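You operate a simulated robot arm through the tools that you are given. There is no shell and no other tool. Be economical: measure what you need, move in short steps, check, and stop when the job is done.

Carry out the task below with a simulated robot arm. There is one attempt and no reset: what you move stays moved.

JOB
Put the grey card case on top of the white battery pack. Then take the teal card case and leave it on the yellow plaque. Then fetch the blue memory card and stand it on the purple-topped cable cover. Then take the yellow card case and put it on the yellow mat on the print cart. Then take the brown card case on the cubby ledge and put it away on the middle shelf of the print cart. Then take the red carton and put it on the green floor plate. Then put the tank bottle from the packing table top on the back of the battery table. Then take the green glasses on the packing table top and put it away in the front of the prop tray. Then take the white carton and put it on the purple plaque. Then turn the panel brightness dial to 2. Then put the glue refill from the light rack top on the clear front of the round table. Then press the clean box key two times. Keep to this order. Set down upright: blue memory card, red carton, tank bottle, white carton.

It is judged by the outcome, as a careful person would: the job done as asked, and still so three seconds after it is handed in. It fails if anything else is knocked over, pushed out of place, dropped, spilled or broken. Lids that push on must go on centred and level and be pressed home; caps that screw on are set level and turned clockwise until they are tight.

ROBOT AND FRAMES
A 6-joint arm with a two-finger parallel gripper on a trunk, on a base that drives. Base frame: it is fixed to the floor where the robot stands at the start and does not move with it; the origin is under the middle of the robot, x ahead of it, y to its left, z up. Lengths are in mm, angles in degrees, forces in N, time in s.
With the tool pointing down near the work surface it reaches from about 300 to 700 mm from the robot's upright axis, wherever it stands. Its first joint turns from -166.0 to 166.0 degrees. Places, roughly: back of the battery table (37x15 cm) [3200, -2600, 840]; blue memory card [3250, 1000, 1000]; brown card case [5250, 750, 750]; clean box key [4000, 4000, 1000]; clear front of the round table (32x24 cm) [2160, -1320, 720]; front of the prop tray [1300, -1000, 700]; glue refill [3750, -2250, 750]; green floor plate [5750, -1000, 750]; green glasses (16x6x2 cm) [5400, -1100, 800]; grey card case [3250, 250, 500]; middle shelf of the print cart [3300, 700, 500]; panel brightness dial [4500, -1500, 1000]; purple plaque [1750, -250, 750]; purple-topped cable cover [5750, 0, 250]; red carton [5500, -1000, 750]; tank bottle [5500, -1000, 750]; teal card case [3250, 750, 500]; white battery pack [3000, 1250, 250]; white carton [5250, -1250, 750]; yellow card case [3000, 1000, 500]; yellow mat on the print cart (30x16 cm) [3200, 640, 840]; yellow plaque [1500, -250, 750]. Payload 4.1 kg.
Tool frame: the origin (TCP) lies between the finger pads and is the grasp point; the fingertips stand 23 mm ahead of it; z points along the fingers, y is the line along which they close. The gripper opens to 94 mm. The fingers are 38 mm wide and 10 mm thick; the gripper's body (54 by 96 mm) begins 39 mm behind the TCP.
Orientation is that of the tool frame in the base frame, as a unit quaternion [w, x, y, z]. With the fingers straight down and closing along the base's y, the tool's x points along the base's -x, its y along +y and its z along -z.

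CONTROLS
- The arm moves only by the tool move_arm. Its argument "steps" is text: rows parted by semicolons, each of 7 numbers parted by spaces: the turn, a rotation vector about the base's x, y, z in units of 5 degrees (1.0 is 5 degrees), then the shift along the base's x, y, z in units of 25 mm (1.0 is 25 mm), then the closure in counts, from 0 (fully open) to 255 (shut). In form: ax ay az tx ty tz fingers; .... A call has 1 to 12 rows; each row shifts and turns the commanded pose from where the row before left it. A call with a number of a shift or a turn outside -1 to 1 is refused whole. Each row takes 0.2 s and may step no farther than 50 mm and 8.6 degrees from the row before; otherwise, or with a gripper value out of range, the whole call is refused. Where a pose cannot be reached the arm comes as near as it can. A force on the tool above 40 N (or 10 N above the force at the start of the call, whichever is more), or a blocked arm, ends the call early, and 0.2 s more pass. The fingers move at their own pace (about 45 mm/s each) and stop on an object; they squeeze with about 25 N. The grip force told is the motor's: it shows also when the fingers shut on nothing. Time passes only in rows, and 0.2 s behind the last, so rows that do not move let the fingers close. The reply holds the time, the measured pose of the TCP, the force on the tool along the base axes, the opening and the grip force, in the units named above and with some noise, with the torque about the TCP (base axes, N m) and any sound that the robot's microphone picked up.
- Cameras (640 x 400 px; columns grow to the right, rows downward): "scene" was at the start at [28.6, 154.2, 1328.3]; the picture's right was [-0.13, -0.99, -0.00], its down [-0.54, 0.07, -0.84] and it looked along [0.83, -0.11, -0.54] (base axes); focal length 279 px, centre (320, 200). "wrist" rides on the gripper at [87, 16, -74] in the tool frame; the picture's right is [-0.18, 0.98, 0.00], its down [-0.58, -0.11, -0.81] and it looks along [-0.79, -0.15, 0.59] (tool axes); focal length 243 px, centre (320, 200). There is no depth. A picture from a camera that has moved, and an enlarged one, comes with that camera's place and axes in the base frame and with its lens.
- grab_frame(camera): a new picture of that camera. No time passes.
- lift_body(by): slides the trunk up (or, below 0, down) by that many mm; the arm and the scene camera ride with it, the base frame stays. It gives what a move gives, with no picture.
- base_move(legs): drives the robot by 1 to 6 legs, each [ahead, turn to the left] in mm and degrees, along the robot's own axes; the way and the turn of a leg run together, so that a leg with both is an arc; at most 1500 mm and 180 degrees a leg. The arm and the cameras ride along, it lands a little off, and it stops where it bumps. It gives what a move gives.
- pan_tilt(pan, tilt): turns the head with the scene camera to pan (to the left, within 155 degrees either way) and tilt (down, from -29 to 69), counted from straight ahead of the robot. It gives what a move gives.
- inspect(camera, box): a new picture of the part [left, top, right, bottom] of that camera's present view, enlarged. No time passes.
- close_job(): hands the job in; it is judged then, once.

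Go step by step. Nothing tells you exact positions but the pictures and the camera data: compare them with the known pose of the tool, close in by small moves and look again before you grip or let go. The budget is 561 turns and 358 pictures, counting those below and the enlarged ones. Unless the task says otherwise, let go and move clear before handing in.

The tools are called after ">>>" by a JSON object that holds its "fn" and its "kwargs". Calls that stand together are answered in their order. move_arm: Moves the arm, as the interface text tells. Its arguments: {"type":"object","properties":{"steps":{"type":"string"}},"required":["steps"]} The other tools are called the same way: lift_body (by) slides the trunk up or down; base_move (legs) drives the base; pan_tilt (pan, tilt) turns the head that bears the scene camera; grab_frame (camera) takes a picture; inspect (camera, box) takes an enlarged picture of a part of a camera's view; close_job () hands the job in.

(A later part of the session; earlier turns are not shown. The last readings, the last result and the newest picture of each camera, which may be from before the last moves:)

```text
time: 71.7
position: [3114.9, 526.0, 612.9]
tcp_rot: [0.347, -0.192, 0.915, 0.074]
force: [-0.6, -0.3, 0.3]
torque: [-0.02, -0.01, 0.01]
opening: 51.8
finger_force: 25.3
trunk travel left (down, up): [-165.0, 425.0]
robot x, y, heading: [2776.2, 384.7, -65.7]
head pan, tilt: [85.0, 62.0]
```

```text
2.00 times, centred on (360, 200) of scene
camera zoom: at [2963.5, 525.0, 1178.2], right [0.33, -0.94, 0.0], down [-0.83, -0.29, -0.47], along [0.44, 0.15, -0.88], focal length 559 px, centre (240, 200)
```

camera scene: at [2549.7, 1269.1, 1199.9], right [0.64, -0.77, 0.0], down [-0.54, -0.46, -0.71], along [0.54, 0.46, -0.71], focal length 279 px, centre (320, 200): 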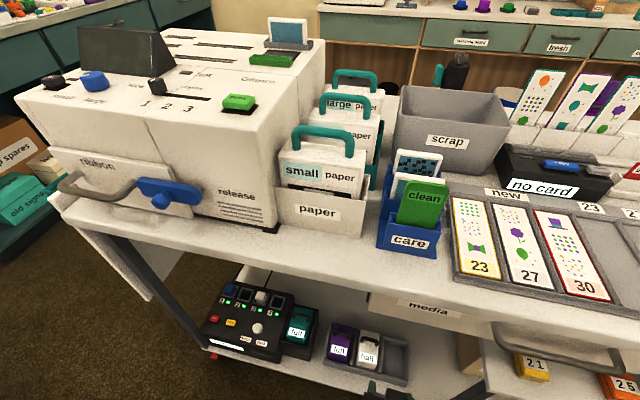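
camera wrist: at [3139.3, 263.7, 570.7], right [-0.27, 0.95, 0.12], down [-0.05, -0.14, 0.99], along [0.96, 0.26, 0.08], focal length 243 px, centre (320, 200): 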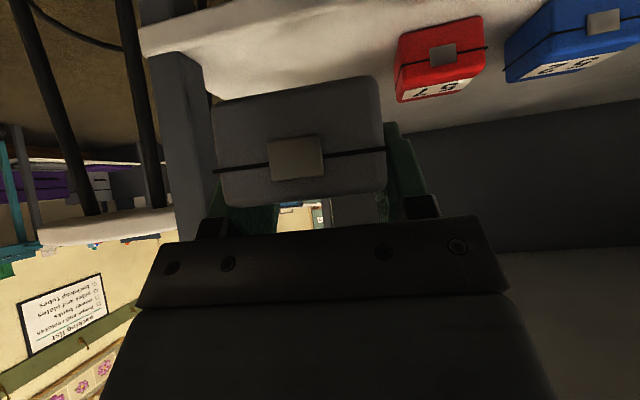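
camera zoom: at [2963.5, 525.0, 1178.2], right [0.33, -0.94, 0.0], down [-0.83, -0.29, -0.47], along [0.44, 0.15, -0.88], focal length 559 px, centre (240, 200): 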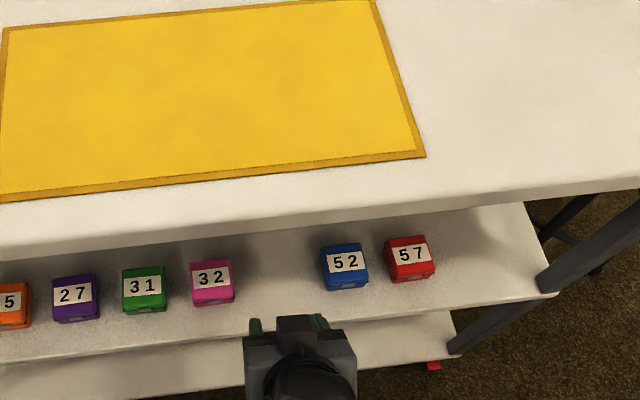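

The gap centre is near (3223, 560). I go in above it and lower.

>>> {"fn": "move_arm", "kwargs": {"steps": "0 0 0 0.99 0.33 0 255;0 0 0 0.99 0.33 0 255;0 0 0 0.99 0.33 0 255;0 0 0 0.99 0.33 0 255;0 0 0 0.99 0.33 -0.8 255;0 0 0 0 0 -1 255;0 0 0 0 0 -1 255;0 0 0 0 0 -0.8 255"}}

>>> {"fn": "grab_frame", "kwargs": {"camera": "wrist"}}

>>> {"fn": "inspect", "kwargs": {"camera": "scene", "box": [270, 170, 430, 270]}}

```text
time: 73.5
position: [3234.4, 575.8, 520.5]
tcp_rot: [0.348, -0.192, 0.915, 0.071]
force: [0.3, -1.0, -0.3]
torque: [0.04, -0.01, 0.03]
opening: 51.3
finger_force: 25.0
out of reach, approached as far as the arm can: row 8
trunk travel left (down, up): [-165.0, 425.0]
robot x, y, heading: [2777.5, 379.9, -66.0]
head pan, tilt: [85.0, 62.0]
```

```text
319 pictures are left
camera wrist: at [3124.8, 544.6, 519.3], right [-0.27, 0.96, 0.12], down [-0.05, -0.14, 0.99], along [0.96, 0.26, 0.08], focal length 243 px, centre (320, 200)
```

wrist: 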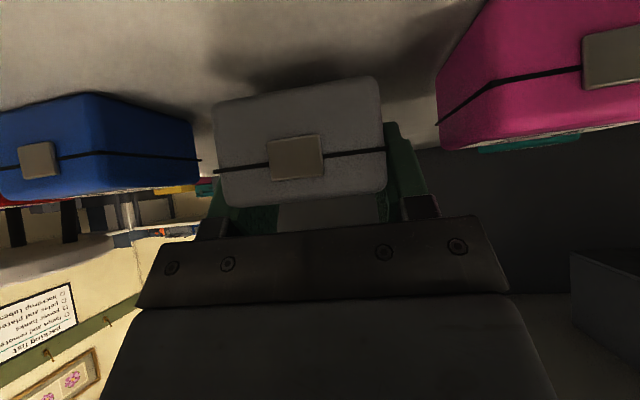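

```text
4.00 times, centred on (350, 220) of scene
camera zoom: at [2963.4, 524.9, 1178.2], right [0.33, -0.94, 0.0], down [-0.83, -0.29, -0.47], along [0.44, 0.15, -0.88], focal length 1117 px, centre (200, 120)
```

zoom: 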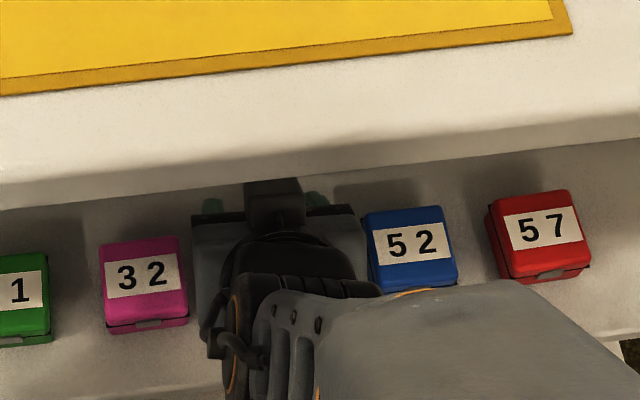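

The arm stalled 10 mm short; I use the trunk to lower the rest.

>>> {"fn": "lift_body", "kwargs": {"by": -10}}

```text
time: 74.1
position: [3235.6, 575.4, 511.3]
tcp_rot: [0.348, -0.192, 0.915, 0.072]
force: [-0.5, -0.6, 0.3]
torque: [0.02, -0.03, -0.01]
opening: 51.4
finger_force: 24.9
trunk travel left (down, up): [-155.0, 435.0]
robot x, y, heading: [2776.5, 383.1, -65.9]
head pan, tilt: [85.0, 62.0]
```

>>> {"fn": "lift_body", "kwargs": {"by": -2.5}}

```text
time: 74.6
position: [3235.5, 575.8, 509.6]
tcp_rot: [0.349, -0.192, 0.914, 0.072]
force: [-1.6, -1.0, 6.1]
torque: [0.11, 0.1, 0.08]
opening: 51.5
finger_force: 24.7
trunk travel left (down, up): [-153.0, 437.0]
robot x, y, heading: [2777.0, 379.4, -65.7]
head pan, tilt: [85.0, 62.0]
```

It touches the shelf. I open a little, draw back 27 mm and regrip.

>>> {"fn": "move_arm", "kwargs": {"steps": "0 0 0 0 0 0 80;0 0 0 0 0 0.06 80;0 0 0 -0.5 -0.22 0 80;0 0 0 -0.5 -0.22 0 80;0 0 0 0 0 0 160;0 0 0 0 0 0 255;0 0 0 0 0 0 255;0 0 0 0 0 0 255"}}

>>> {"fn": "grab_frame", "kwargs": {"camera": "wrist"}}

```text
time: 76.4
position: [3208.2, 565.1, 510.1]
tcp_rot: [0.347, -0.189, 0.916, 0.072]
force: [-2.8, 1.4, 7.6]
torque: [0.2, 0.1, 0.02]
opening: 51.2
finger_force: 25.2
trunk travel left (down, up): [-153.0, 437.0]
robot x, y, heading: [2776.2, 382.3, -66.2]
head pan, tilt: [85.0, 62.0]
```

```text
317 pictures are left
camera wrist: at [3097.1, 535.8, 507.8], right [-0.26, 0.96, 0.12], down [-0.05, -0.14, 0.99], along [0.96, 0.25, 0.08], focal length 243 px, centre (320, 200)
```

wrist: 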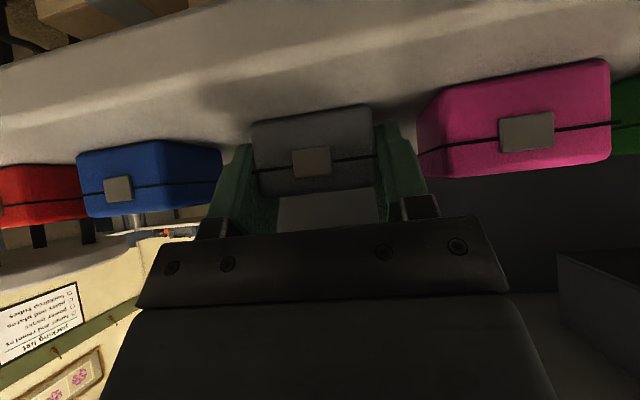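

Now the case is held near its front third. I lift, withdraw and return to the battery pack.

>>> {"fn": "move_arm", "kwargs": {"steps": "0 0 0 0 0 1 255;0 0 0 0 0 1 255;0 0 0 0 0 1 255;0 0 0 -0.914 -0.407 0 255;0 0 0 -0.914 -0.407 0 255;0 0 0 -0.914 -0.407 0 255;0 0 0 -0.6 -0.27 0 255"}}

>>> {"fn": "base_move", "kwargs": {"legs": [[0, 6], [-836, 0], [0, -6]]}}

>>> {"fn": "inspect", "kwargs": {"camera": "scene", "box": [240, 170, 400, 270]}}

```text
time: 78.0
position: [3125.5, 526.4, 585.0]
tcp_rot: [0.347, -0.192, 0.915, 0.072]
force: [-1.0, -0.2, -1.0]
torque: [0.01, -0.01, 0.06]
opening: 51.3
finger_force: 25.3
trunk travel left (down, up): [-153.0, 437.0]
robot x, y, heading: [2776.1, 381.8, -65.7]
head pan, tilt: [85.0, 62.0]
```

```text
time: 83.5
position: [2706.0, 1244.7, 583.5]
tcp_rot: [0.347, -0.193, 0.915, 0.071]
force: [0.2, 0.1, -0.6]
torque: [0.02, 0.0, 0.04]
opening: 51.3
finger_force: 24.8
trunk travel left (down, up): [-153.0, 437.0]
robot x, y, heading: [2358.1, 1098.0, -65.8]
head pan, tilt: [85.0, 62.0]
```

```text
4.00 times, centred on (320, 220) of scene
camera zoom: at [2545.4, 1242.6, 1165.7], right [0.33, -0.94, 0.0], down [-0.83, -0.29, -0.47], along [0.44, 0.16, -0.88], focal length 1117 px, centre (320, 120)
```

zoom: 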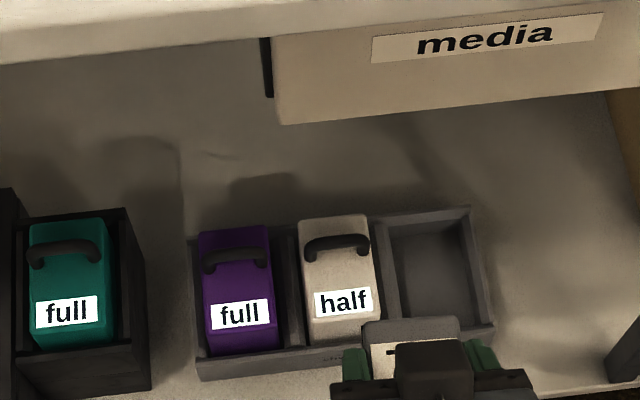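

I lower the trunk and bring the case above the pack.

>>> {"fn": "lift_body", "kwargs": {"by": -140}}

>>> {"fn": "move_arm", "kwargs": {"steps": "0 0 0 0.76 0.43 -0.9 255;0 0 0 0.76 0.43 -0.9 255;0 0 0 0.76 0.43 -0.9 255;0 0 0 0.76 0.43 -0.9 255;0 0 0 0.76 0.43 -0.9 255;0 0 0 0.76 0.43 -0.9 255;0 0 0 0.76 0.43 -0.9 255;0 0 0 0.76 0.43 -0.4 255"}}

>>> {"fn": "grab_frame", "kwargs": {"camera": "wrist"}}

>>> {"fn": "inspect", "kwargs": {"camera": "scene", "box": [260, 160, 380, 235]}}

```text
time: 85.2
position: [2706.9, 1245.3, 443.8]
tcp_rot: [0.347, -0.193, 0.915, 0.071]
force: [0.0, 0.0, -0.4]
torque: [0.02, -0.01, -0.01]
opening: 51.6
finger_force: 24.8
trunk travel left (down, up): [-13.0, 577.0]
robot x, y, heading: [2360.4, 1100.5, -65.6]
head pan, tilt: [85.0, 62.0]
```

```text
time: 87.0
position: [2859.3, 1329.0, 278.0]
tcp_rot: [0.347, -0.192, 0.915, 0.072]
force: [0.2, 0.4, -1.0]
torque: [-0.02, -0.01, 0.02]
opening: 51.4
finger_force: 25.0
trunk travel left (down, up): [-13.0, 577.0]
robot x, y, heading: [2359.5, 1096.8, -65.8]
head pan, tilt: [85.0, 62.0]
```

```text
315 pictures are left
camera wrist: at [2748.2, 1298.1, 276.3], right [-0.27, 0.96, 0.12], down [-0.05, -0.14, 0.99], along [0.96, 0.26, 0.08], focal length 243 px, centre (320, 200)
```

wrist: 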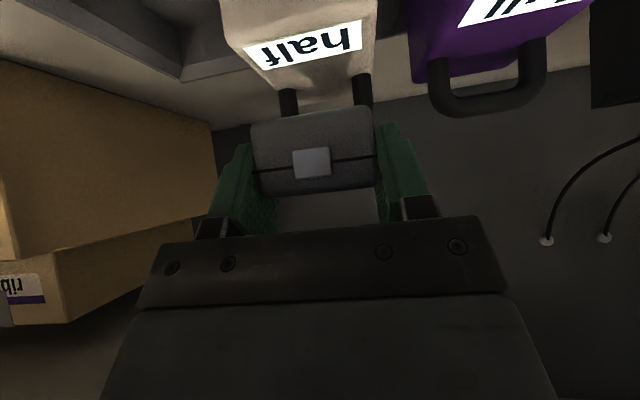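

```text
5.33 times, centred on (320, 198) of scene
camera zoom: at [2545.4, 1242.6, 1025.7], right [0.33, -0.94, 0.0], down [-0.83, -0.29, -0.47], along [0.44, 0.16, -0.88], focal length 1490 px, centre (320, 213)
```

zoom: 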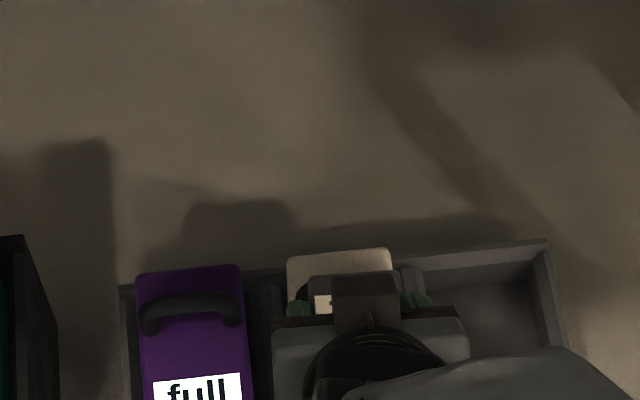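

Alignment with the pack is within a few mm. I move 6 mm further in and lower slowly.

>>> {"fn": "move_arm", "kwargs": {"steps": "0 0 0 0.22 0.1 0 255;0 0 0 0 0 -0.5 255;0 0 0 0 0 -0.5 255;0 0 0 0 0 -0.12 255"}}

>>> {"fn": "inspect", "kwargs": {"camera": "wrist", "box": [200, 0, 440, 150]}}

```text
time: 88.0
position: [2863.8, 1333.7, 250.6]
tcp_rot: [0.347, -0.193, 0.915, 0.072]
force: [-3.8, -1.7, 0.4]
torque: [-0.03, 0.12, 0.02]
opening: 51.5
finger_force: 25.2
trunk travel left (down, up): [-13.0, 577.0]
robot x, y, heading: [2359.8, 1096.6, -65.7]
head pan, tilt: [85.0, 62.0]
```

```text
2.67 times, centred on (320, 75) of wrist
camera zoom: at [2752.8, 1302.1, 247.7], right [-0.27, 0.96, 0.12], down [-0.05, -0.14, 0.99], along [0.96, 0.26, 0.08], focal length 647 px, centre (320, 533)
```

zoom: 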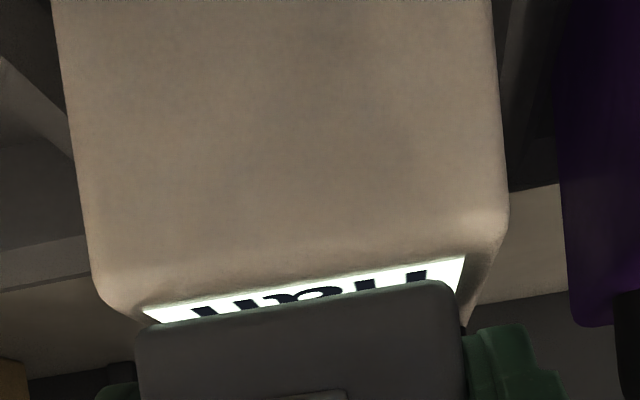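

There's a light backward force: the case's far side is touching the handle. I back off 5 mm and go on down.

>>> {"fn": "move_arm", "kwargs": {"steps": "0 0 0 -0.2 -0.09 0 255;0 0 0 0 0 0 255"}}

```text
time: 88.6
position: [2859.0, 1331.9, 249.6]
tcp_rot: [0.348, -0.193, 0.915, 0.072]
force: [1.0, 1.1, -0.1]
torque: [-0.02, 0.01, 0.0]
opening: 51.3
finger_force: 25.4
trunk travel left (down, up): [-13.0, 577.0]
robot x, y, heading: [2358.7, 1100.6, -65.6]
head pan, tilt: [85.0, 62.0]
```

>>> {"fn": "move_arm", "kwargs": {"steps": "0 0 0 -0.08 -0.035 0 255;0 0 0 0 0 -0.2 255;0 0 0 0 0 -0.12 255"}}

>>> {"fn": "inspect", "kwargs": {"camera": "wrist", "box": [200, 0, 440, 150]}}

```text
time: 89.5
position: [2860.4, 1332.4, 247.0]
tcp_rot: [0.354, -0.193, 0.912, 0.074]
force: [-3.4, -0.8, 14.9]
torque: [0.28, 0.27, 0.15]
opening: 51.3
finger_force: 24.7
trunk travel left (down, up): [-13.0, 577.0]
robot x, y, heading: [2361.8, 1097.3, -65.8]
head pan, tilt: [85.0, 62.0]
stopped in row 3: the force on the tool passed its limit at 42 N (the readings are from after the stop); the commanded pose is now the measured one
```

```text
2.67 times, centred on (320, 75) of wrist
camera zoom: at [2750.0, 1301.2, 243.2], right [-0.27, 0.95, 0.12], down [-0.06, -0.14, 0.99], along [0.96, 0.26, 0.1], focal length 647 px, centre (320, 533)
```

zoom: 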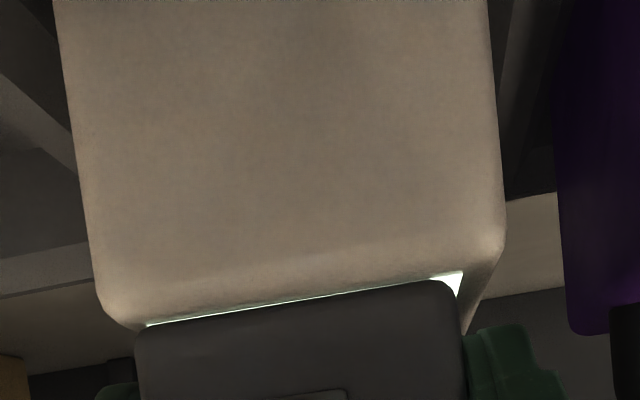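

Contact at z≈247. I ease up slightly and look from above at how the case lies against the handle.

>>> {"fn": "move_arm", "kwargs": {"steps": "0 0 0 0 0 0.08 255;0 0 0 0 0 0 255"}}

>>> {"fn": "inspect", "kwargs": {"camera": "scene", "box": [280, 190, 360, 240]}}

>>> {"fn": "grab_frame", "kwargs": {"camera": "wrist"}}

```text
time: 90.1
position: [2858.0, 1331.8, 247.4]
tcp_rot: [0.352, -0.192, 0.913, 0.073]
force: [2.4, 1.8, 6.5]
torque: [0.25, 0.0, -0.11]
opening: 51.5
finger_force: 25.1
trunk travel left (down, up): [-13.0, 577.0]
robot x, y, heading: [2358.9, 1100.1, -65.9]
head pan, tilt: [85.0, 62.0]
```

```text
8.00 times, centred on (320, 215) of scene
camera zoom: at [2545.1, 1242.5, 1025.7], right [0.33, -0.94, 0.0], down [-0.83, -0.29, -0.47], along [0.44, 0.16, -0.88], focal length 2235 px, centre (320, 80)
```

zoom: 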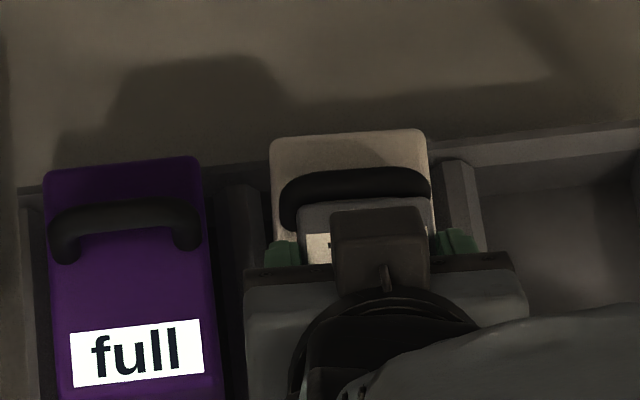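

```text
310 pictures are left
camera wrist: at [2749.0, 1300.7, 243.9], right [-0.27, 0.96, 0.12], down [-0.06, -0.14, 0.99], along [0.96, 0.26, 0.09], focal length 243 px, centre (320, 200)
```

wrist: 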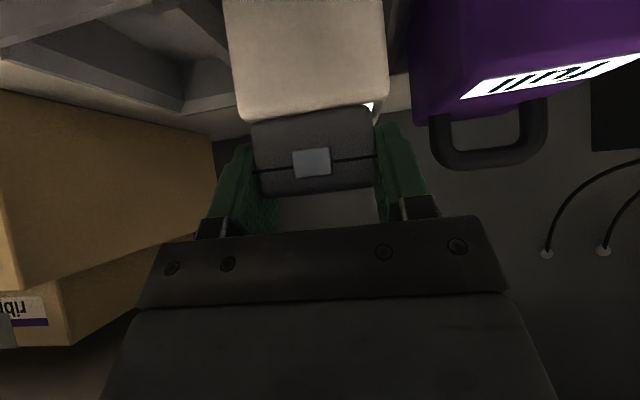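

The case sits flat right in front of the handle. I open, and back away along the tool axis.

>>> {"fn": "move_arm", "kwargs": {"steps": "0 0 0 0 0 -0.04 255;0 0 0 0 0 0 80;0 0 0 0 0 0 60;0 0 0 0 0 0 60;0 0 0 -0.5 -0.22 0.3 60;0 0 0 -0.7 -0.3 0.6 60;0 0 0 -0.7 -0.3 0.8 60;0 0 0 -0.7 -0.3 0.8 60"}}

>>> {"fn": "grab_frame", "kwargs": {"camera": "wrist"}}

>>> {"fn": "inspect", "kwargs": {"camera": "scene", "box": [280, 190, 360, 240]}}

```text
time: 91.9
position: [2810.0, 1301.6, 314.9]
tcp_rot: [0.35, -0.195, 0.914, 0.067]
force: [0.0, -0.3, -0.7]
torque: [0.01, -0.01, -0.02]
opening: 71.8
finger_force: 0.1
out of reach, approached as far as the arm can: row 6, 7, 8
trunk travel left (down, up): [-13.0, 577.0]
robot x, y, heading: [2355.6, 1097.3, -65.6]
head pan, tilt: [85.0, 62.0]
```

```text
309 pictures are left
camera wrist: at [2699.7, 1270.2, 312.1], right [-0.27, 0.96, 0.11], down [-0.06, -0.13, 0.99], along [0.96, 0.26, 0.09], focal length 243 px, centre (320, 200)
```

wrist: 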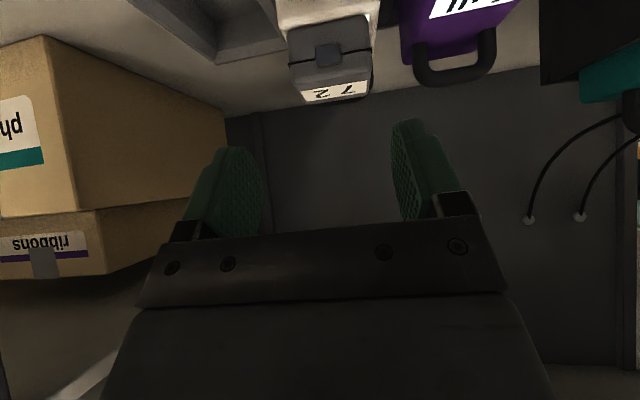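

```text
8.00 times, centred on (320, 215) of scene
camera zoom: at [2545.5, 1242.7, 1025.6], right [0.33, -0.94, 0.0], down [-0.83, -0.29, -0.47], along [0.44, 0.16, -0.88], focal length 2235 px, centre (320, 80)
```

zoom: 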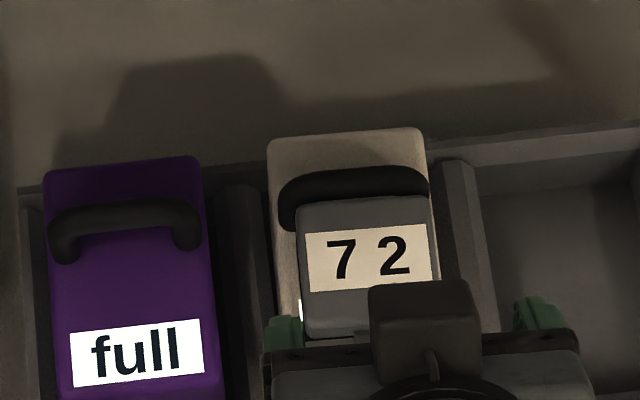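

The grey case stands on the white pack. Next is the teal case, which lies behind the green one; a camera-on-top wrist roll would give clearance over the front row, so I retreat and try the roll.

>>> {"fn": "lift_body", "kwargs": {"by": 160}}

>>> {"fn": "move_arm", "kwargs": {"steps": "0 0 0 -0.914 -0.407 0 60;0 0 0 -0.914 -0.407 0 60;0 0 0 -0.914 -0.407 0 60;0 0 0 -0.5 -0.2 0 60;0.61 0.266 -0.746 0 0 0 0;0.61 0.266 -0.746 0 0 0 0;0.61 0.266 -0.746 0 0 0 0;0.61 0.266 -0.746 0 0 0 0;0.61 0.266 -0.746 0 0 0 0;0.61 0.266 -0.746 0 0 0 0;0.61 0.266 -0.746 0 0 0 0;0.61 0.266 -0.746 0 0 0 0"}}

```text
time: 93.7
position: [2811.5, 1301.6, 475.0]
tcp_rot: [0.35, -0.195, 0.914, 0.067]
force: [0.3, -0.1, 0.3]
torque: [0.03, -0.02, -0.01]
opening: 71.9
finger_force: 0.1
trunk travel left (down, up): [-173.0, 418.0]
robot x, y, heading: [2362.8, 1100.3, -65.9]
head pan, tilt: [85.0, 62.0]
```

```text
time: 96.3
position: [2762.4, 1269.3, 497.4]
tcp_rot: [0.35, -0.2, 0.914, 0.055]
force: [0.1, -0.1, 0.4]
torque: [0.02, -0.04, -0.01]
opening: 94.0
finger_force: 0.0
out of reach, approached as far as the arm can: row 1, 2, 3, 4, 5, 6, 7, 8, 9, 10, 11, 12
trunk travel left (down, up): [-173.0, 418.0]
robot x, y, heading: [2359.0, 1099.8, -65.7]
head pan, tilt: [85.0, 62.0]
```

The arm is at its inner limit at this height. I raise the TCP first, then try the roll again.

>>> {"fn": "move_arm", "kwargs": {"steps": "0 0 0 0 0 1 0;0 0 0 0 0 1 0;0 0 0 0 0 1 0;0 0 0 0 0 1 0;0 0 0 0 0 1 0;0 0 0 0 0 1 0;0.61 0.266 -0.746 0 0 0 0;0.61 0.266 -0.746 0 0 0 0;0.61 0.266 -0.746 0 0 0 0;0.61 0.266 -0.746 0 0 0 0"}}

```text
time: 98.5
position: [2764.6, 1269.1, 649.6]
tcp_rot: [0.331, -0.038, 0.936, 0.116]
force: [-0.4, -0.1, -0.8]
torque: [-0.02, 0.01, 0.02]
opening: 94.1
finger_force: 0.0
trunk travel left (down, up): [-173.0, 418.0]
robot x, y, heading: [2359.5, 1097.1, -65.9]
head pan, tilt: [85.0, 62.0]
```

>>> {"fn": "move_arm", "kwargs": {"steps": "0.611 0.25 -0.75 0 0 0 0;0.611 0.25 -0.75 0 0 0 0;0.611 0.25 -0.75 0 0 0 0;0.611 0.25 -0.75 0 0 0 0;0.611 0.25 -0.75 0 0 0 0;0.611 0.25 -0.75 0 0 0 0;0.611 0.25 -0.75 0 0 0 0;0.611 0.25 -0.75 0 0 0 0;0.611 0.25 -0.75 0 0 0 0;0.611 0.25 -0.75 0 0 0 0;0.611 0.25 -0.75 0 0 0 0;0.611 0.25 -0.75 0 0 0 0"}}

>>> {"fn": "move_arm", "kwargs": {"steps": "0.611 0.25 -0.75 0 0 0 0;0.611 0.25 -0.75 0 0 0 0;0.611 0.25 -0.75 0 0 0 0;0.611 0.25 -0.75 0 0 0 0;0.611 0.25 -0.75 0 0 0 0;0.611 0.25 -0.75 0 0 0 0;0.611 0.25 -0.75 0 0 0 0;0.611 0.25 -0.75 0 0 0 0;0.611 0.25 -0.75 0 0 0 0;0.611 0.25 -0.75 0 0 0 0;0.611 0.25 -0.75 0 0 0 0;0.611 0.25 -0.75 0 0 0 0"}}

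```text
time: 100.2
position: [2758.8, 1272.4, 652.6]
tcp_rot: [0.265, 0.258, 0.905, 0.208]
force: [-6.2, -6.0, -7.6]
torque: [-0.06, 0.01, 0.04]
opening: 88.9
finger_force: 0.0
out of reach, approached as far as the arm can: row 6, 7, 8
trunk travel left (down, up): [-173.0, 418.0]
robot x, y, heading: [2359.0, 1096.9, -65.5]
head pan, tilt: [85.0, 62.0]
stopped in row 8: the force on the tool passed its limit at 44 N (the readings are from after the stop); the commanded pose is now the measured one
```

```text
time: 100.9
position: [2756.8, 1273.8, 653.1]
tcp_rot: [0.238, 0.328, 0.886, 0.226]
force: [-11.2, -7.6, -7.4]
torque: [0.12, -0.14, 0.02]
opening: 87.6
finger_force: 0.0
out of reach, approached as far as the arm can: row 2, 3
trunk travel left (down, up): [-173.0, 418.0]
robot x, y, heading: [2360.8, 1100.4, -65.4]
head pan, tilt: [85.0, 62.0]
stopped in row 3: the force on the tool passed its limit at 42 N (the readings are from after the stop); the commanded pose is now the measured one
```

Something is being touched; I look at once.

>>> {"fn": "grab_frame", "kwargs": {"camera": "scene"}}

>>> {"fn": "grab_frame", "kwargs": {"camera": "wrist"}}

```text
307 pictures are left
camera scene: at [2543.8, 1244.0, 1186.0], right [0.34, -0.94, 0.0], down [-0.83, -0.3, -0.47], along [0.44, 0.16, -0.88], focal length 279 px, centre (320, 200)
```

scene: 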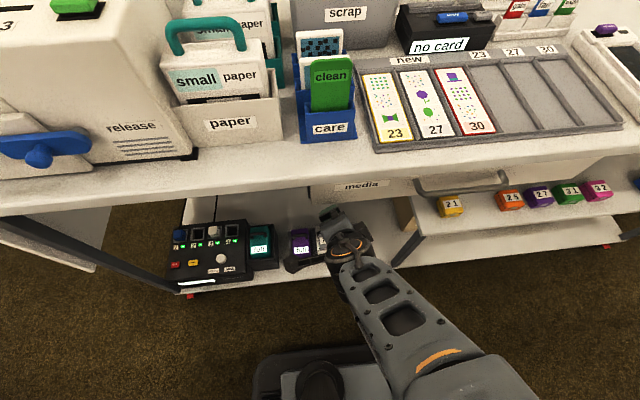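

```text
306 pictures are left
camera wrist: at [2663.6, 1326.6, 697.1], right [0.59, 0.54, 0.6], down [-0.12, -0.67, 0.73], along [0.8, -0.5, -0.33], focal length 243 px, centre (320, 200)
```

wrist: 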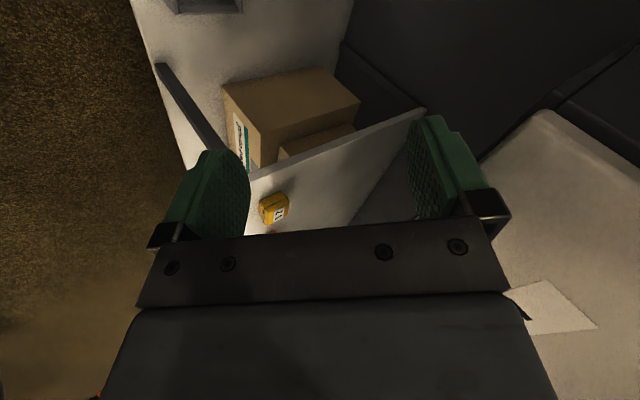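

A fingertip is against the drawer panel. I lower away from it, then turn the base so that the arm swings clear of the cart before rolling on.

>>> {"fn": "move_arm", "kwargs": {"steps": "0 0 0 -0.3 -0.13 -0.6 0;0 0 0 -0.3 -0.13 -0.6 0;0 0 0 -0.3 -0.13 -0.6 0"}}

>>> {"fn": "base_move", "kwargs": {"legs": [[0, -50]]}}

>>> {"fn": "grab_frame", "kwargs": {"camera": "scene"}}

```text
time: 101.7
position: [2743.9, 1275.1, 650.1]
tcp_rot: [0.236, 0.328, 0.887, 0.222]
force: [0.2, 0.5, 0.2]
torque: [-0.02, -0.02, -0.02]
opening: 94.0
finger_force: 0.1
out of reach, approached as far as the arm can: row 1, 2, 3
trunk travel left (down, up): [-173.0, 418.0]
robot x, y, heading: [2357.4, 1096.3, -65.2]
head pan, tilt: [85.0, 62.0]
```

```text
time: 104.3
position: [2739.4, 914.6, 651.2]
tcp_rot: [0.309, 0.676, 0.662, 0.099]
force: [-0.2, -0.4, -0.2]
torque: [-0.02, 0.04, 0.01]
opening: 93.9
finger_force: 0.0
trunk travel left (down, up): [-173.0, 418.0]
robot x, y, heading: [2355.3, 1097.4, -115.8]
head pan, tilt: [85.0, 62.0]
```

```text
305 pictures are left
camera scene: at [2588.7, 1047.2, 1185.7], right [-0.51, -0.86, 0.0], down [-0.76, 0.45, -0.47], along [0.4, -0.24, -0.88], focal length 279 px, centre (320, 200)
```

scene: 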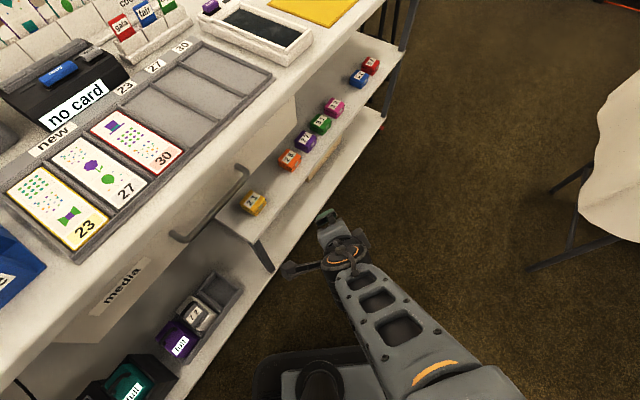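

All clear here. I continue the roll about the tool axis.

>>> {"fn": "move_arm", "kwargs": {"steps": "0.543 -0.287 -0.79 0 0 0 0;0.543 -0.287 -0.79 0 0 0 0;0.543 -0.287 -0.79 0 0 0 0;0.543 -0.287 -0.79 0 0 0 0;0.543 -0.287 -0.79 0 0 0 0;0.543 -0.287 -0.79 0 0 0 0;0.543 -0.287 -0.79 0 0 0 0;0.543 -0.287 -0.79 0 0 0 0;0.543 -0.287 -0.79 0 0 0 0;0.543 -0.287 -0.79 0 0 0 0;0.543 -0.287 -0.79 0 0 0 0;0.543 -0.287 -0.79 0 0 0 0"}}

>>> {"fn": "move_arm", "kwargs": {"steps": "0.543 -0.287 -0.79 0 0 0 0;0.543 -0.287 -0.79 0 0 0 0;0.543 -0.287 -0.79 0 0 0 0;0.543 -0.287 -0.79 0 0 0 0;0.543 -0.287 -0.79 0 0 0 0;0.543 -0.287 -0.79 0 0 0 0;0.543 -0.287 -0.79 0 0 0 0;0.543 -0.287 -0.79 0 0 0 0;0.543 -0.287 -0.79 0 0 0 0;0.543 -0.287 -0.79 0 0 0 0;0.543 -0.287 -0.79 0 0 0 0;0 0 0 0 0 0 0"}}

>>> {"fn": "grab_frame", "kwargs": {"camera": "wrist"}}

```text
time: 106.9
position: [2746.8, 898.1, 691.7]
tcp_rot: [0.214, 0.917, 0.237, 0.241]
force: [0.6, 0.1, 1.0]
torque: [0.02, -0.02, 0.0]
opening: 94.0
finger_force: 0.1
out of reach, approached as far as the arm can: row 2, 3, 4, 5, 6, 7, 9, 10, 11, 12
trunk travel left (down, up): [-173.0, 418.0]
robot x, y, heading: [2358.8, 1100.6, -116.0]
head pan, tilt: [85.0, 62.0]
```

```text
time: 109.5
position: [2725.9, 835.2, 713.2]
tcp_rot: [0.078, 0.922, -0.213, 0.315]
force: [0.0, 0.2, 0.4]
torque: [-0.01, -0.01, 0.02]
opening: 93.7
finger_force: 0.0
out of reach, approached as far as the arm can: row 1, 2, 3, 4, 5, 6, 7, 8, 9, 10, 11
trunk travel left (down, up): [-173.0, 418.0]
robot x, y, heading: [2355.4, 1101.5, -115.8]
head pan, tilt: [85.0, 62.0]
```

```text
304 pictures are left
camera wrist: at [2739.9, 812.2, 825.2], right [-0.56, -0.82, -0.1], down [-0.81, 0.52, 0.28], along [-0.17, 0.24, -0.96], focal length 243 px, centre (320, 200)
```

wrist: 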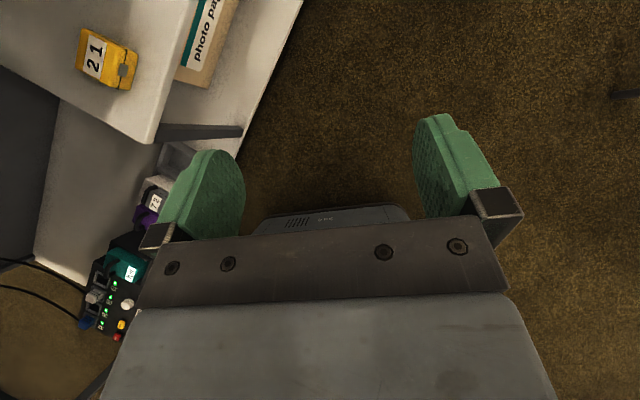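

The roll worked: the camera now rides on top. I pull the arm in, then drive to stand in front of the teal case.

>>> {"fn": "move_arm", "kwargs": {"steps": "0 0 0 -0.813 0.582 0 0;0 0 0 -0.813 0.582 0 0;0 0 0 -0.813 0.582 0 0;0 0 0 -0.813 0.582 0 0"}}

```text
time: 110.5
position: [2638.3, 883.5, 710.7]
tcp_rot: [0.078, 0.921, -0.212, 0.316]
force: [-0.2, -0.6, -0.6]
torque: [0.0, -0.01, 0.03]
opening: 94.2
finger_force: 0.0
out of reach, approached as far as the arm can: row 2, 4
trunk travel left (down, up): [-173.0, 418.0]
robot x, y, heading: [2356.2, 1097.2, -115.7]
head pan, tilt: [85.0, 62.0]
```

>>> {"fn": "lift_body", "kwargs": {"by": -120}}

>>> {"fn": "base_move", "kwargs": {"legs": [[0, 57], [650, 0], [0, -6]]}}

>>> {"fn": "pan_tilt", "kwargs": {"pan": 80, "tilt": 50}}

>>> {"fn": "grab_frame", "kwargs": {"camera": "scene"}}

>>> {"fn": "grab_frame", "kwargs": {"camera": "wrist"}}

```text
time: 112.0
position: [2638.6, 883.4, 592.1]
tcp_rot: [0.078, 0.922, -0.211, 0.316]
force: [-0.2, 1.4, 0.0]
torque: [-0.01, 0.01, -0.03]
opening: 93.9
finger_force: 0.1
trunk travel left (down, up): [-53.0, 538.0]
robot x, y, heading: [2359.9, 1101.6, -115.9]
head pan, tilt: [85.0, 62.0]
```

```text
time: 118.8
position: [3047.9, 634.7, 591.2]
tcp_rot: [-0.068, 0.922, 0.212, 0.318]
force: [0.2, 0.2, 0.3]
torque: [0.0, 0.02, 0.0]
opening: 94.2
finger_force: 0.0
trunk travel left (down, up): [-53.0, 538.0]
robot x, y, heading: [2704.5, 548.2, -63.8]
head pan, tilt: [85.0, 62.0]
```

```text
time: 119.5
position: [3048.2, 634.6, 591.6]
tcp_rot: [-0.068, 0.921, 0.211, 0.319]
force: [0.1, -0.2, -0.2]
torque: [0.01, 0.0, -0.02]
opening: 93.8
finger_force: 0.0
trunk travel left (down, up): [-53.0, 538.0]
robot x, y, heading: [2708.1, 546.5, -64.2]
head pan, tilt: [80.0, 50.0]
```

```text
303 pictures are left
camera scene: at [2900.2, 696.2, 1080.5], right [0.28, -0.96, 0.0], down [-0.74, -0.21, -0.64], along [0.62, 0.18, -0.77], focal length 279 px, centre (320, 200)
```

scene: 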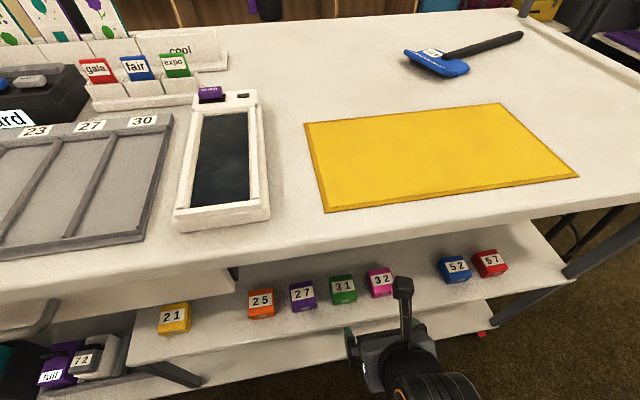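

```text
302 pictures are left
camera wrist: at [3074.6, 630.9, 702.7], right [0.3, -0.95, -0.1], down [-0.91, -0.31, 0.28], along [-0.29, 0.01, -0.96], focal length 243 px, centre (320, 200)
```

wrist: 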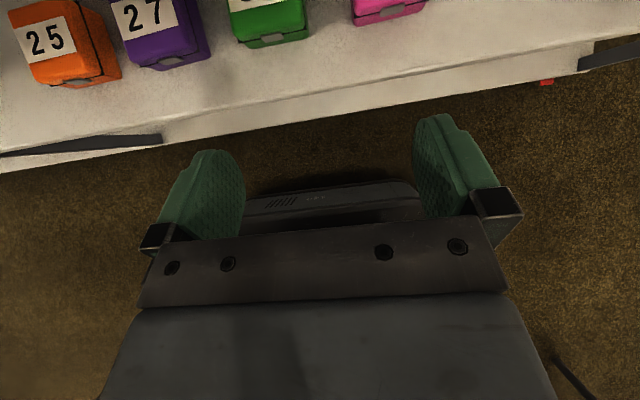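

I'm in front of the teal case with the gripper low. I tilt further toward horizontal while sliding in above the front row.

>>> {"fn": "move_arm", "kwargs": {"steps": "0.4226 -0.906 0 0.66 0.68 0 0;0.4226 -0.906 0 0.66 0.68 0 0;0.4226 -0.906 0 0.66 0.68 0 0;0.4226 -0.906 0 0.66 0.68 0 0;0 0 0 0.8 0.36 0 0;0 0 0 0.8 0.36 0 0;0 0 0 0.8 0.36 0 0"}}

>>> {"fn": "grab_frame", "kwargs": {"camera": "wrist"}}

>>> {"fn": "grab_frame", "kwargs": {"camera": "scene"}}

```text
time: 121.1
position: [3173.3, 731.6, 590.5]
tcp_rot: [-0.102, 0.852, 0.197, 0.474]
force: [-0.4, -0.3, 0.0]
torque: [0.01, 0.02, -0.02]
opening: 94.1
finger_force: 0.1
trunk travel left (down, up): [-53.0, 538.0]
robot x, y, heading: [2706.2, 546.4, -63.6]
head pan, tilt: [80.0, 50.0]
```

```text
301 pictures are left
camera wrist: at [3165.4, 710.3, 704.3], right [0.34, -0.93, -0.14], down [-0.94, -0.33, -0.07], along [0.02, 0.16, -0.99], focal length 243 px, centre (320, 200)
```

wrist: 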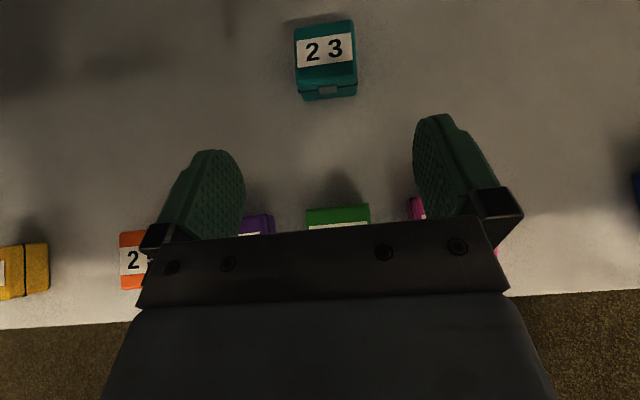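

```text
300 pictures are left
camera scene: at [2900.1, 696.1, 1080.6], right [0.28, -0.96, 0.0], down [-0.74, -0.21, -0.64], along [0.62, 0.18, -0.77], focal length 279 px, centre (320, 200)
```

scene: 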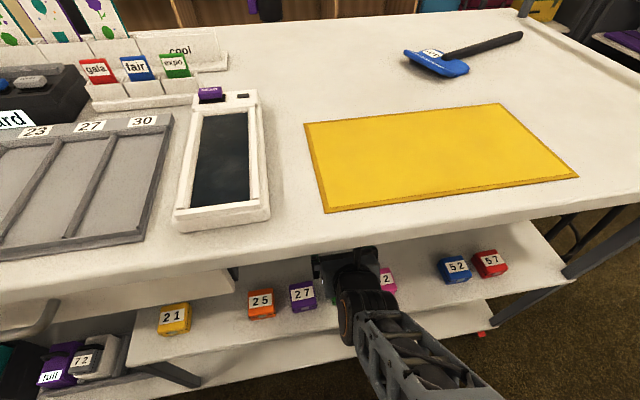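

The teal case is at about (3284, 777). I move over it and descend.

>>> {"fn": "move_arm", "kwargs": {"steps": "0 0 0 0.9 0.36 0 0;0 0 0 0.9 0.36 0 0;0 0 0 0.9 0.36 0 0;0 0 0 0.9 0.36 0 0;0 0 0 0.84 0.36 0 0;0 0 0 0 0 -1 0;0 0 0 0 0 -1 0"}}

>>> {"fn": "grab_frame", "kwargs": {"camera": "wrist"}}

```text
time: 122.7
position: [3284.4, 775.5, 545.1]
tcp_rot: [-0.101, 0.852, 0.196, 0.474]
force: [0.0, -0.5, 0.2]
torque: [0.01, 0.03, 0.02]
opening: 94.0
finger_force: 0.1
trunk travel left (down, up): [-53.0, 538.0]
robot x, y, heading: [2705.1, 548.0, -63.8]
head pan, tilt: [80.0, 50.0]
```

```text
299 pictures are left
camera wrist: at [3275.2, 754.3, 657.0], right [0.34, -0.93, -0.14], down [-0.94, -0.33, -0.07], along [0.02, 0.16, -0.99], focal length 243 px, centre (320, 200)
```

wrist: 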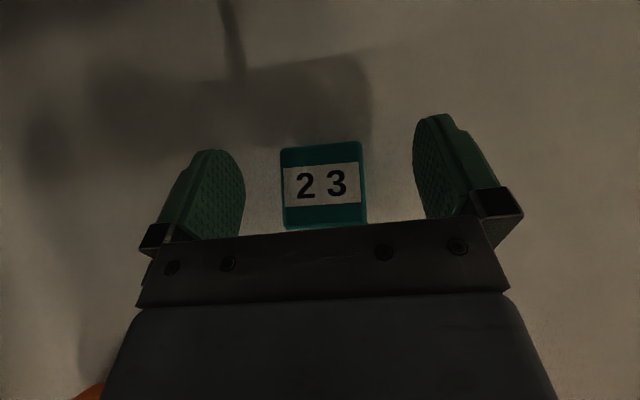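

Well centred. I lower to the grip height and close.

>>> {"fn": "move_arm", "kwargs": {"steps": "0 0 0 0 0 -0.6 0;0 0 0 0 0 -0.6 0;0 0 0 0 0 0 150;0 0 0 0 0 0 255;0 0 0 0 0 0 255;0 0 0 0 0 0 255;0 0 0 0 0 0 255"}}

>>> {"fn": "grab_frame", "kwargs": {"camera": "wrist"}}

```text
time: 124.3
position: [3283.9, 776.1, 513.9]
tcp_rot: [-0.1, 0.852, 0.197, 0.474]
force: [1.0, -0.1, -0.4]
torque: [0.06, 0.01, 0.01]
opening: 51.5
finger_force: 25.0
trunk travel left (down, up): [-53.0, 538.0]
robot x, y, heading: [2707.3, 547.2, -63.7]
head pan, tilt: [80.0, 50.0]
```

```text
298 pictures are left
camera wrist: at [3275.9, 755.0, 626.1], right [0.33, -0.93, -0.14], down [-0.94, -0.33, -0.07], along [0.02, 0.15, -0.99], focal length 243 px, centre (320, 200)
```

wrist: 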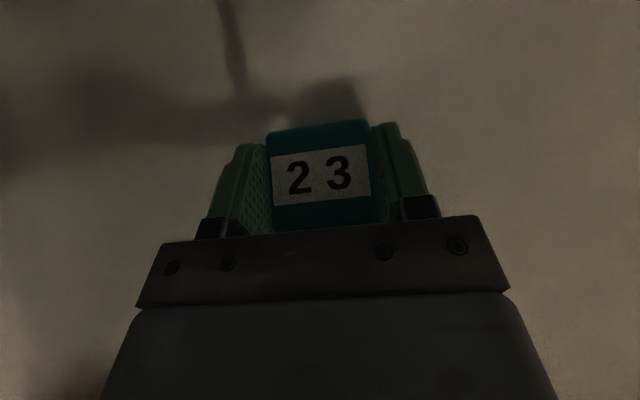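

Held. I lift over the front row and withdraw.

>>> {"fn": "move_arm", "kwargs": {"steps": "0 0 0 0 0 1 255;0 0 0 0 0 1 255;0 0 0 0 0 1 255;0 0 0 -0.906 -0.4226 0 255;0 0 0 -0.906 -0.4226 0 255;0 0 0 -0.906 -0.4226 0 255;0 0 0 -0.906 -0.4226 0 255;0 0 0 -0.906 -0.4226 0 255;0 0 0 -0.906 -0.4226 0 255;0 0 0 -0.906 -0.4226 0 255;0 0 0 -0.906 -0.4226 0 255;0 0 0 -0.906 -0.4226 0 255"}}

>>> {"fn": "grab_frame", "kwargs": {"camera": "scene"}}

```text
time: 126.9
position: [3083.5, 683.1, 585.6]
tcp_rot: [-0.101, 0.853, 0.196, 0.474]
force: [0.9, 0.0, -0.5]
torque: [0.01, 0.0, 0.0]
opening: 51.6
finger_force: 24.5
out of reach, approached as far as the arm can: row 12
trunk travel left (down, up): [-53.0, 538.0]
robot x, y, heading: [2703.8, 547.4, -64.0]
head pan, tilt: [80.0, 50.0]
```

```text
297 pictures are left
camera scene: at [2900.3, 696.2, 1080.5], right [0.28, -0.96, 0.0], down [-0.74, -0.21, -0.64], along [0.62, 0.18, -0.77], focal length 279 px, centre (320, 200)
```

scene: 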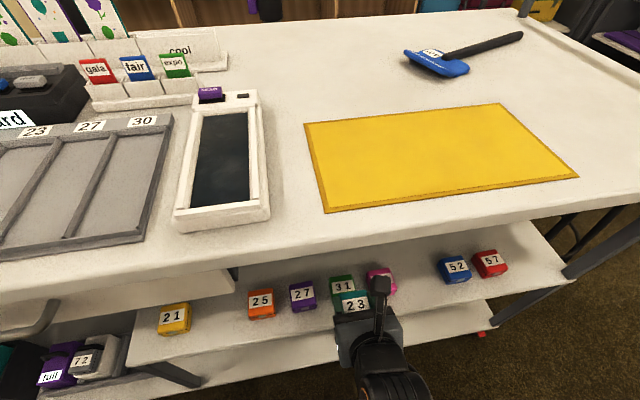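

I back away from the cart, turn to run along the table, and raise the trunk on the way.

>>> {"fn": "base_move", "kwargs": {"legs": [[-30, 0], [0, 6], [-346, 0], [0, -60]]}}

>>> {"fn": "lift_body", "kwargs": {"by": 330}}

>>> {"fn": "base_move", "kwargs": {"legs": [[0, -38.6], [1330, 0]]}}

>>> {"fn": "pan_tilt", "kwargs": {"pan": 70, "tilt": 45}}

>>> {"fn": "grab_frame", "kwargs": {"camera": "scene"}}

```text
time: 132.8
position: [2839.6, 647.8, 583.4]
tcp_rot: [0.122, 0.85, -0.207, 0.468]
force: [0.7, 0.3, -0.3]
torque: [0.01, 0.02, 0.01]
opening: 51.4
finger_force: 25.4
trunk travel left (down, up): [-53.0, 538.0]
robot x, y, heading: [2505.1, 871.5, -117.5]
head pan, tilt: [80.0, 50.0]
```

```text
time: 136.0
position: [2838.5, 647.5, 914.3]
tcp_rot: [0.122, 0.85, -0.206, 0.469]
force: [-0.3, 1.0, -0.8]
torque: [-0.02, 0.0, 0.01]
opening: 51.6
finger_force: 24.9
trunk travel left (down, up): [-383.0, 207.0]
robot x, y, heading: [2505.4, 874.9, -117.2]
head pan, tilt: [80.0, 50.0]
```

```text
time: 144.3
position: [1470.4, -78.9, 913.7]
tcp_rot: [0.26, 0.745, -0.459, 0.408]
force: [0.7, 0.3, -0.8]
torque: [0.01, 0.02, 0.03]
opening: 51.6
finger_force: 25.0
trunk travel left (down, up): [-383.0, 207.0]
robot x, y, heading: [1331.5, 297.7, -153.0]
head pan, tilt: [80.0, 50.0]
```

```text
time: 145.1
position: [1471.9, -79.2, 914.9]
tcp_rot: [0.261, 0.745, -0.459, 0.408]
force: [0.4, -0.4, -0.6]
torque: [-0.01, 0.02, 0.0]
opening: 51.6
finger_force: 25.0
trunk travel left (down, up): [-383.0, 207.0]
robot x, y, heading: [1331.2, 295.9, -153.3]
head pan, tilt: [70.0, 45.0]
```

```text
296 pictures are left
camera scene: at [1468.4, 95.2, 1417.4], right [-0.99, -0.12, 0.0], down [-0.08, 0.7, -0.71], along [0.08, -0.7, -0.71], focal length 279 px, centre (320, 200)
```

scene: 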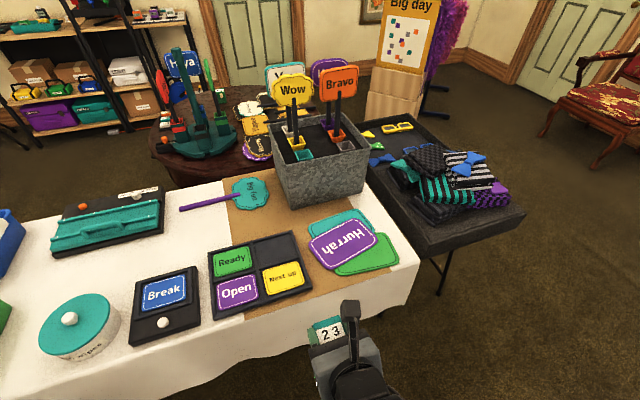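

The "Next up" plaque in the tray is the yellow one, near (1609, -269); "Open" is the purple one. I bring the case above the yellow plaque.

>>> {"fn": "move_arm", "kwargs": {"steps": "0 0 0 0.6 -0.82 -0.2 255;0 0 0 0.6 -0.82 -0.2 255;0 0 0 0.6 -0.82 -0.2 255;0 0 0 0.6 -0.82 -0.2 255;0 0 0 0.6 -0.82 -0.2 255;0 0 0 0.6 -0.82 -0.2 255;0 0 0 0.6 -0.82 -0.2 255;0 0 0 0.6 -0.82 -0.2 255"}}

>>> {"fn": "grab_frame", "kwargs": {"camera": "wrist"}}

>>> {"fn": "inspect", "kwargs": {"camera": "scene", "box": [200, 200, 360, 300]}}

```text
time: 146.9
position: [1590.6, -243.9, 872.7]
tcp_rot: [0.261, 0.745, -0.46, 0.408]
force: [0.6, 0.0, -0.5]
torque: [-0.03, 0.02, 0.01]
opening: 51.3
finger_force: 25.4
trunk travel left (down, up): [-383.0, 207.0]
robot x, y, heading: [1329.9, 298.8, -153.0]
head pan, tilt: [70.0, 45.0]
```

```text
295 pictures are left
camera wrist: at [1571.4, -234.6, 986.3], right [-0.93, -0.35, -0.14], down [-0.34, 0.94, -0.07], along [0.16, -0.01, -0.99], focal length 243 px, centre (320, 200)
```

wrist: 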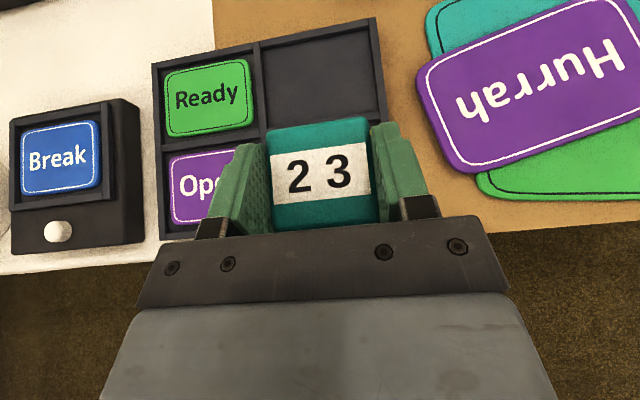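

```text
4.00 times, centred on (280, 250) of scene
camera zoom: at [1468.4, 95.1, 1417.4], right [-0.99, -0.12, 0.0], down [-0.08, 0.7, -0.71], along [0.08, -0.7, -0.71], focal length 1117 px, centre (480, 0)
```

zoom: 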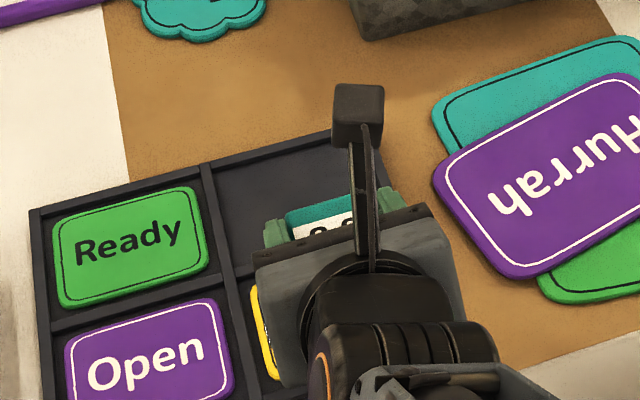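

The yellow plaque's centre is about 27 mm on and 24 mm to the side. I shift and lower.

>>> {"fn": "move_arm", "kwargs": {"steps": "0 0 0 0.54 -0.48 0 255;0 0 0 0.54 -0.48 0 255;0 0 0 0 0 -1 255;0 0 0 0 0 -1 255;0 0 0 0 0 -0.8 255"}}

>>> {"fn": "grab_frame", "kwargs": {"camera": "wrist"}}

>>> {"fn": "inspect", "kwargs": {"camera": "scene", "box": [200, 200, 360, 300]}}

```text
time: 148.1
position: [1619.0, -268.0, 804.7]
tcp_rot: [0.261, 0.745, -0.459, 0.409]
force: [0.7, -0.8, -0.6]
torque: [0.02, 0.0, -0.01]
opening: 51.5
finger_force: 25.1
trunk travel left (down, up): [-383.0, 207.0]
robot x, y, heading: [1330.3, 298.5, -152.8]
head pan, tilt: [70.0, 45.0]
```

```text
293 pictures are left
camera wrist: at [1599.9, -258.4, 917.5], right [-0.93, -0.35, -0.14], down [-0.34, 0.94, -0.07], along [0.16, -0.01, -0.99], focal length 243 px, centre (320, 200)
```

wrist: 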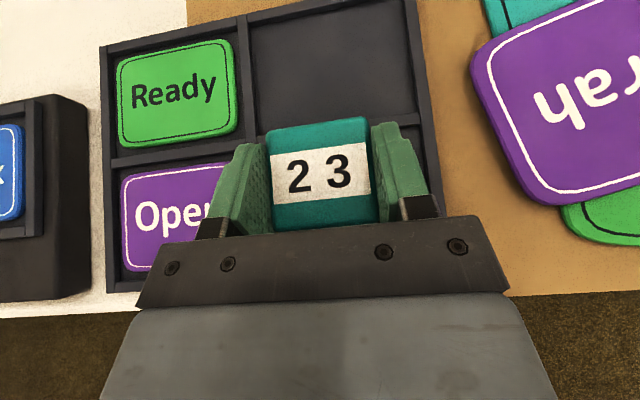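

```text
4.00 times, centred on (280, 250) of scene
camera zoom: at [1468.4, 95.1, 1417.4], right [-0.99, -0.12, 0.0], down [-0.08, 0.7, -0.71], along [0.08, -0.7, -0.71], focal length 1117 px, centre (480, 0)
```

zoom: 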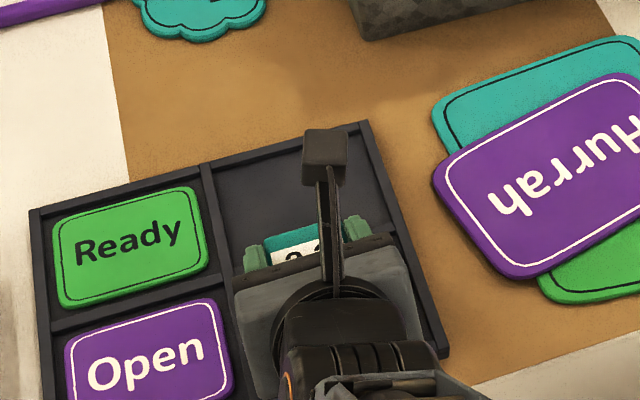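

Aligned on the plaque. I lower until contact.

>>> {"fn": "move_arm", "kwargs": {"steps": "0 0 0 0 0 -0.5 255;0 0 0 0 0 -0.4 255;0 0 0 0 0 -0.12 255;0 0 0 0 0 0 255"}}

```text
time: 149.1
position: [1620.5, -267.9, 783.4]
tcp_rot: [0.263, 0.743, -0.459, 0.412]
force: [3.2, -4.1, 21.8]
torque: [0.02, -0.37, -0.04]
opening: 51.4
finger_force: 25.0
trunk travel left (down, up): [-383.0, 207.0]
robot x, y, heading: [1332.6, 298.2, -153.5]
head pan, tilt: [70.0, 45.0]
```

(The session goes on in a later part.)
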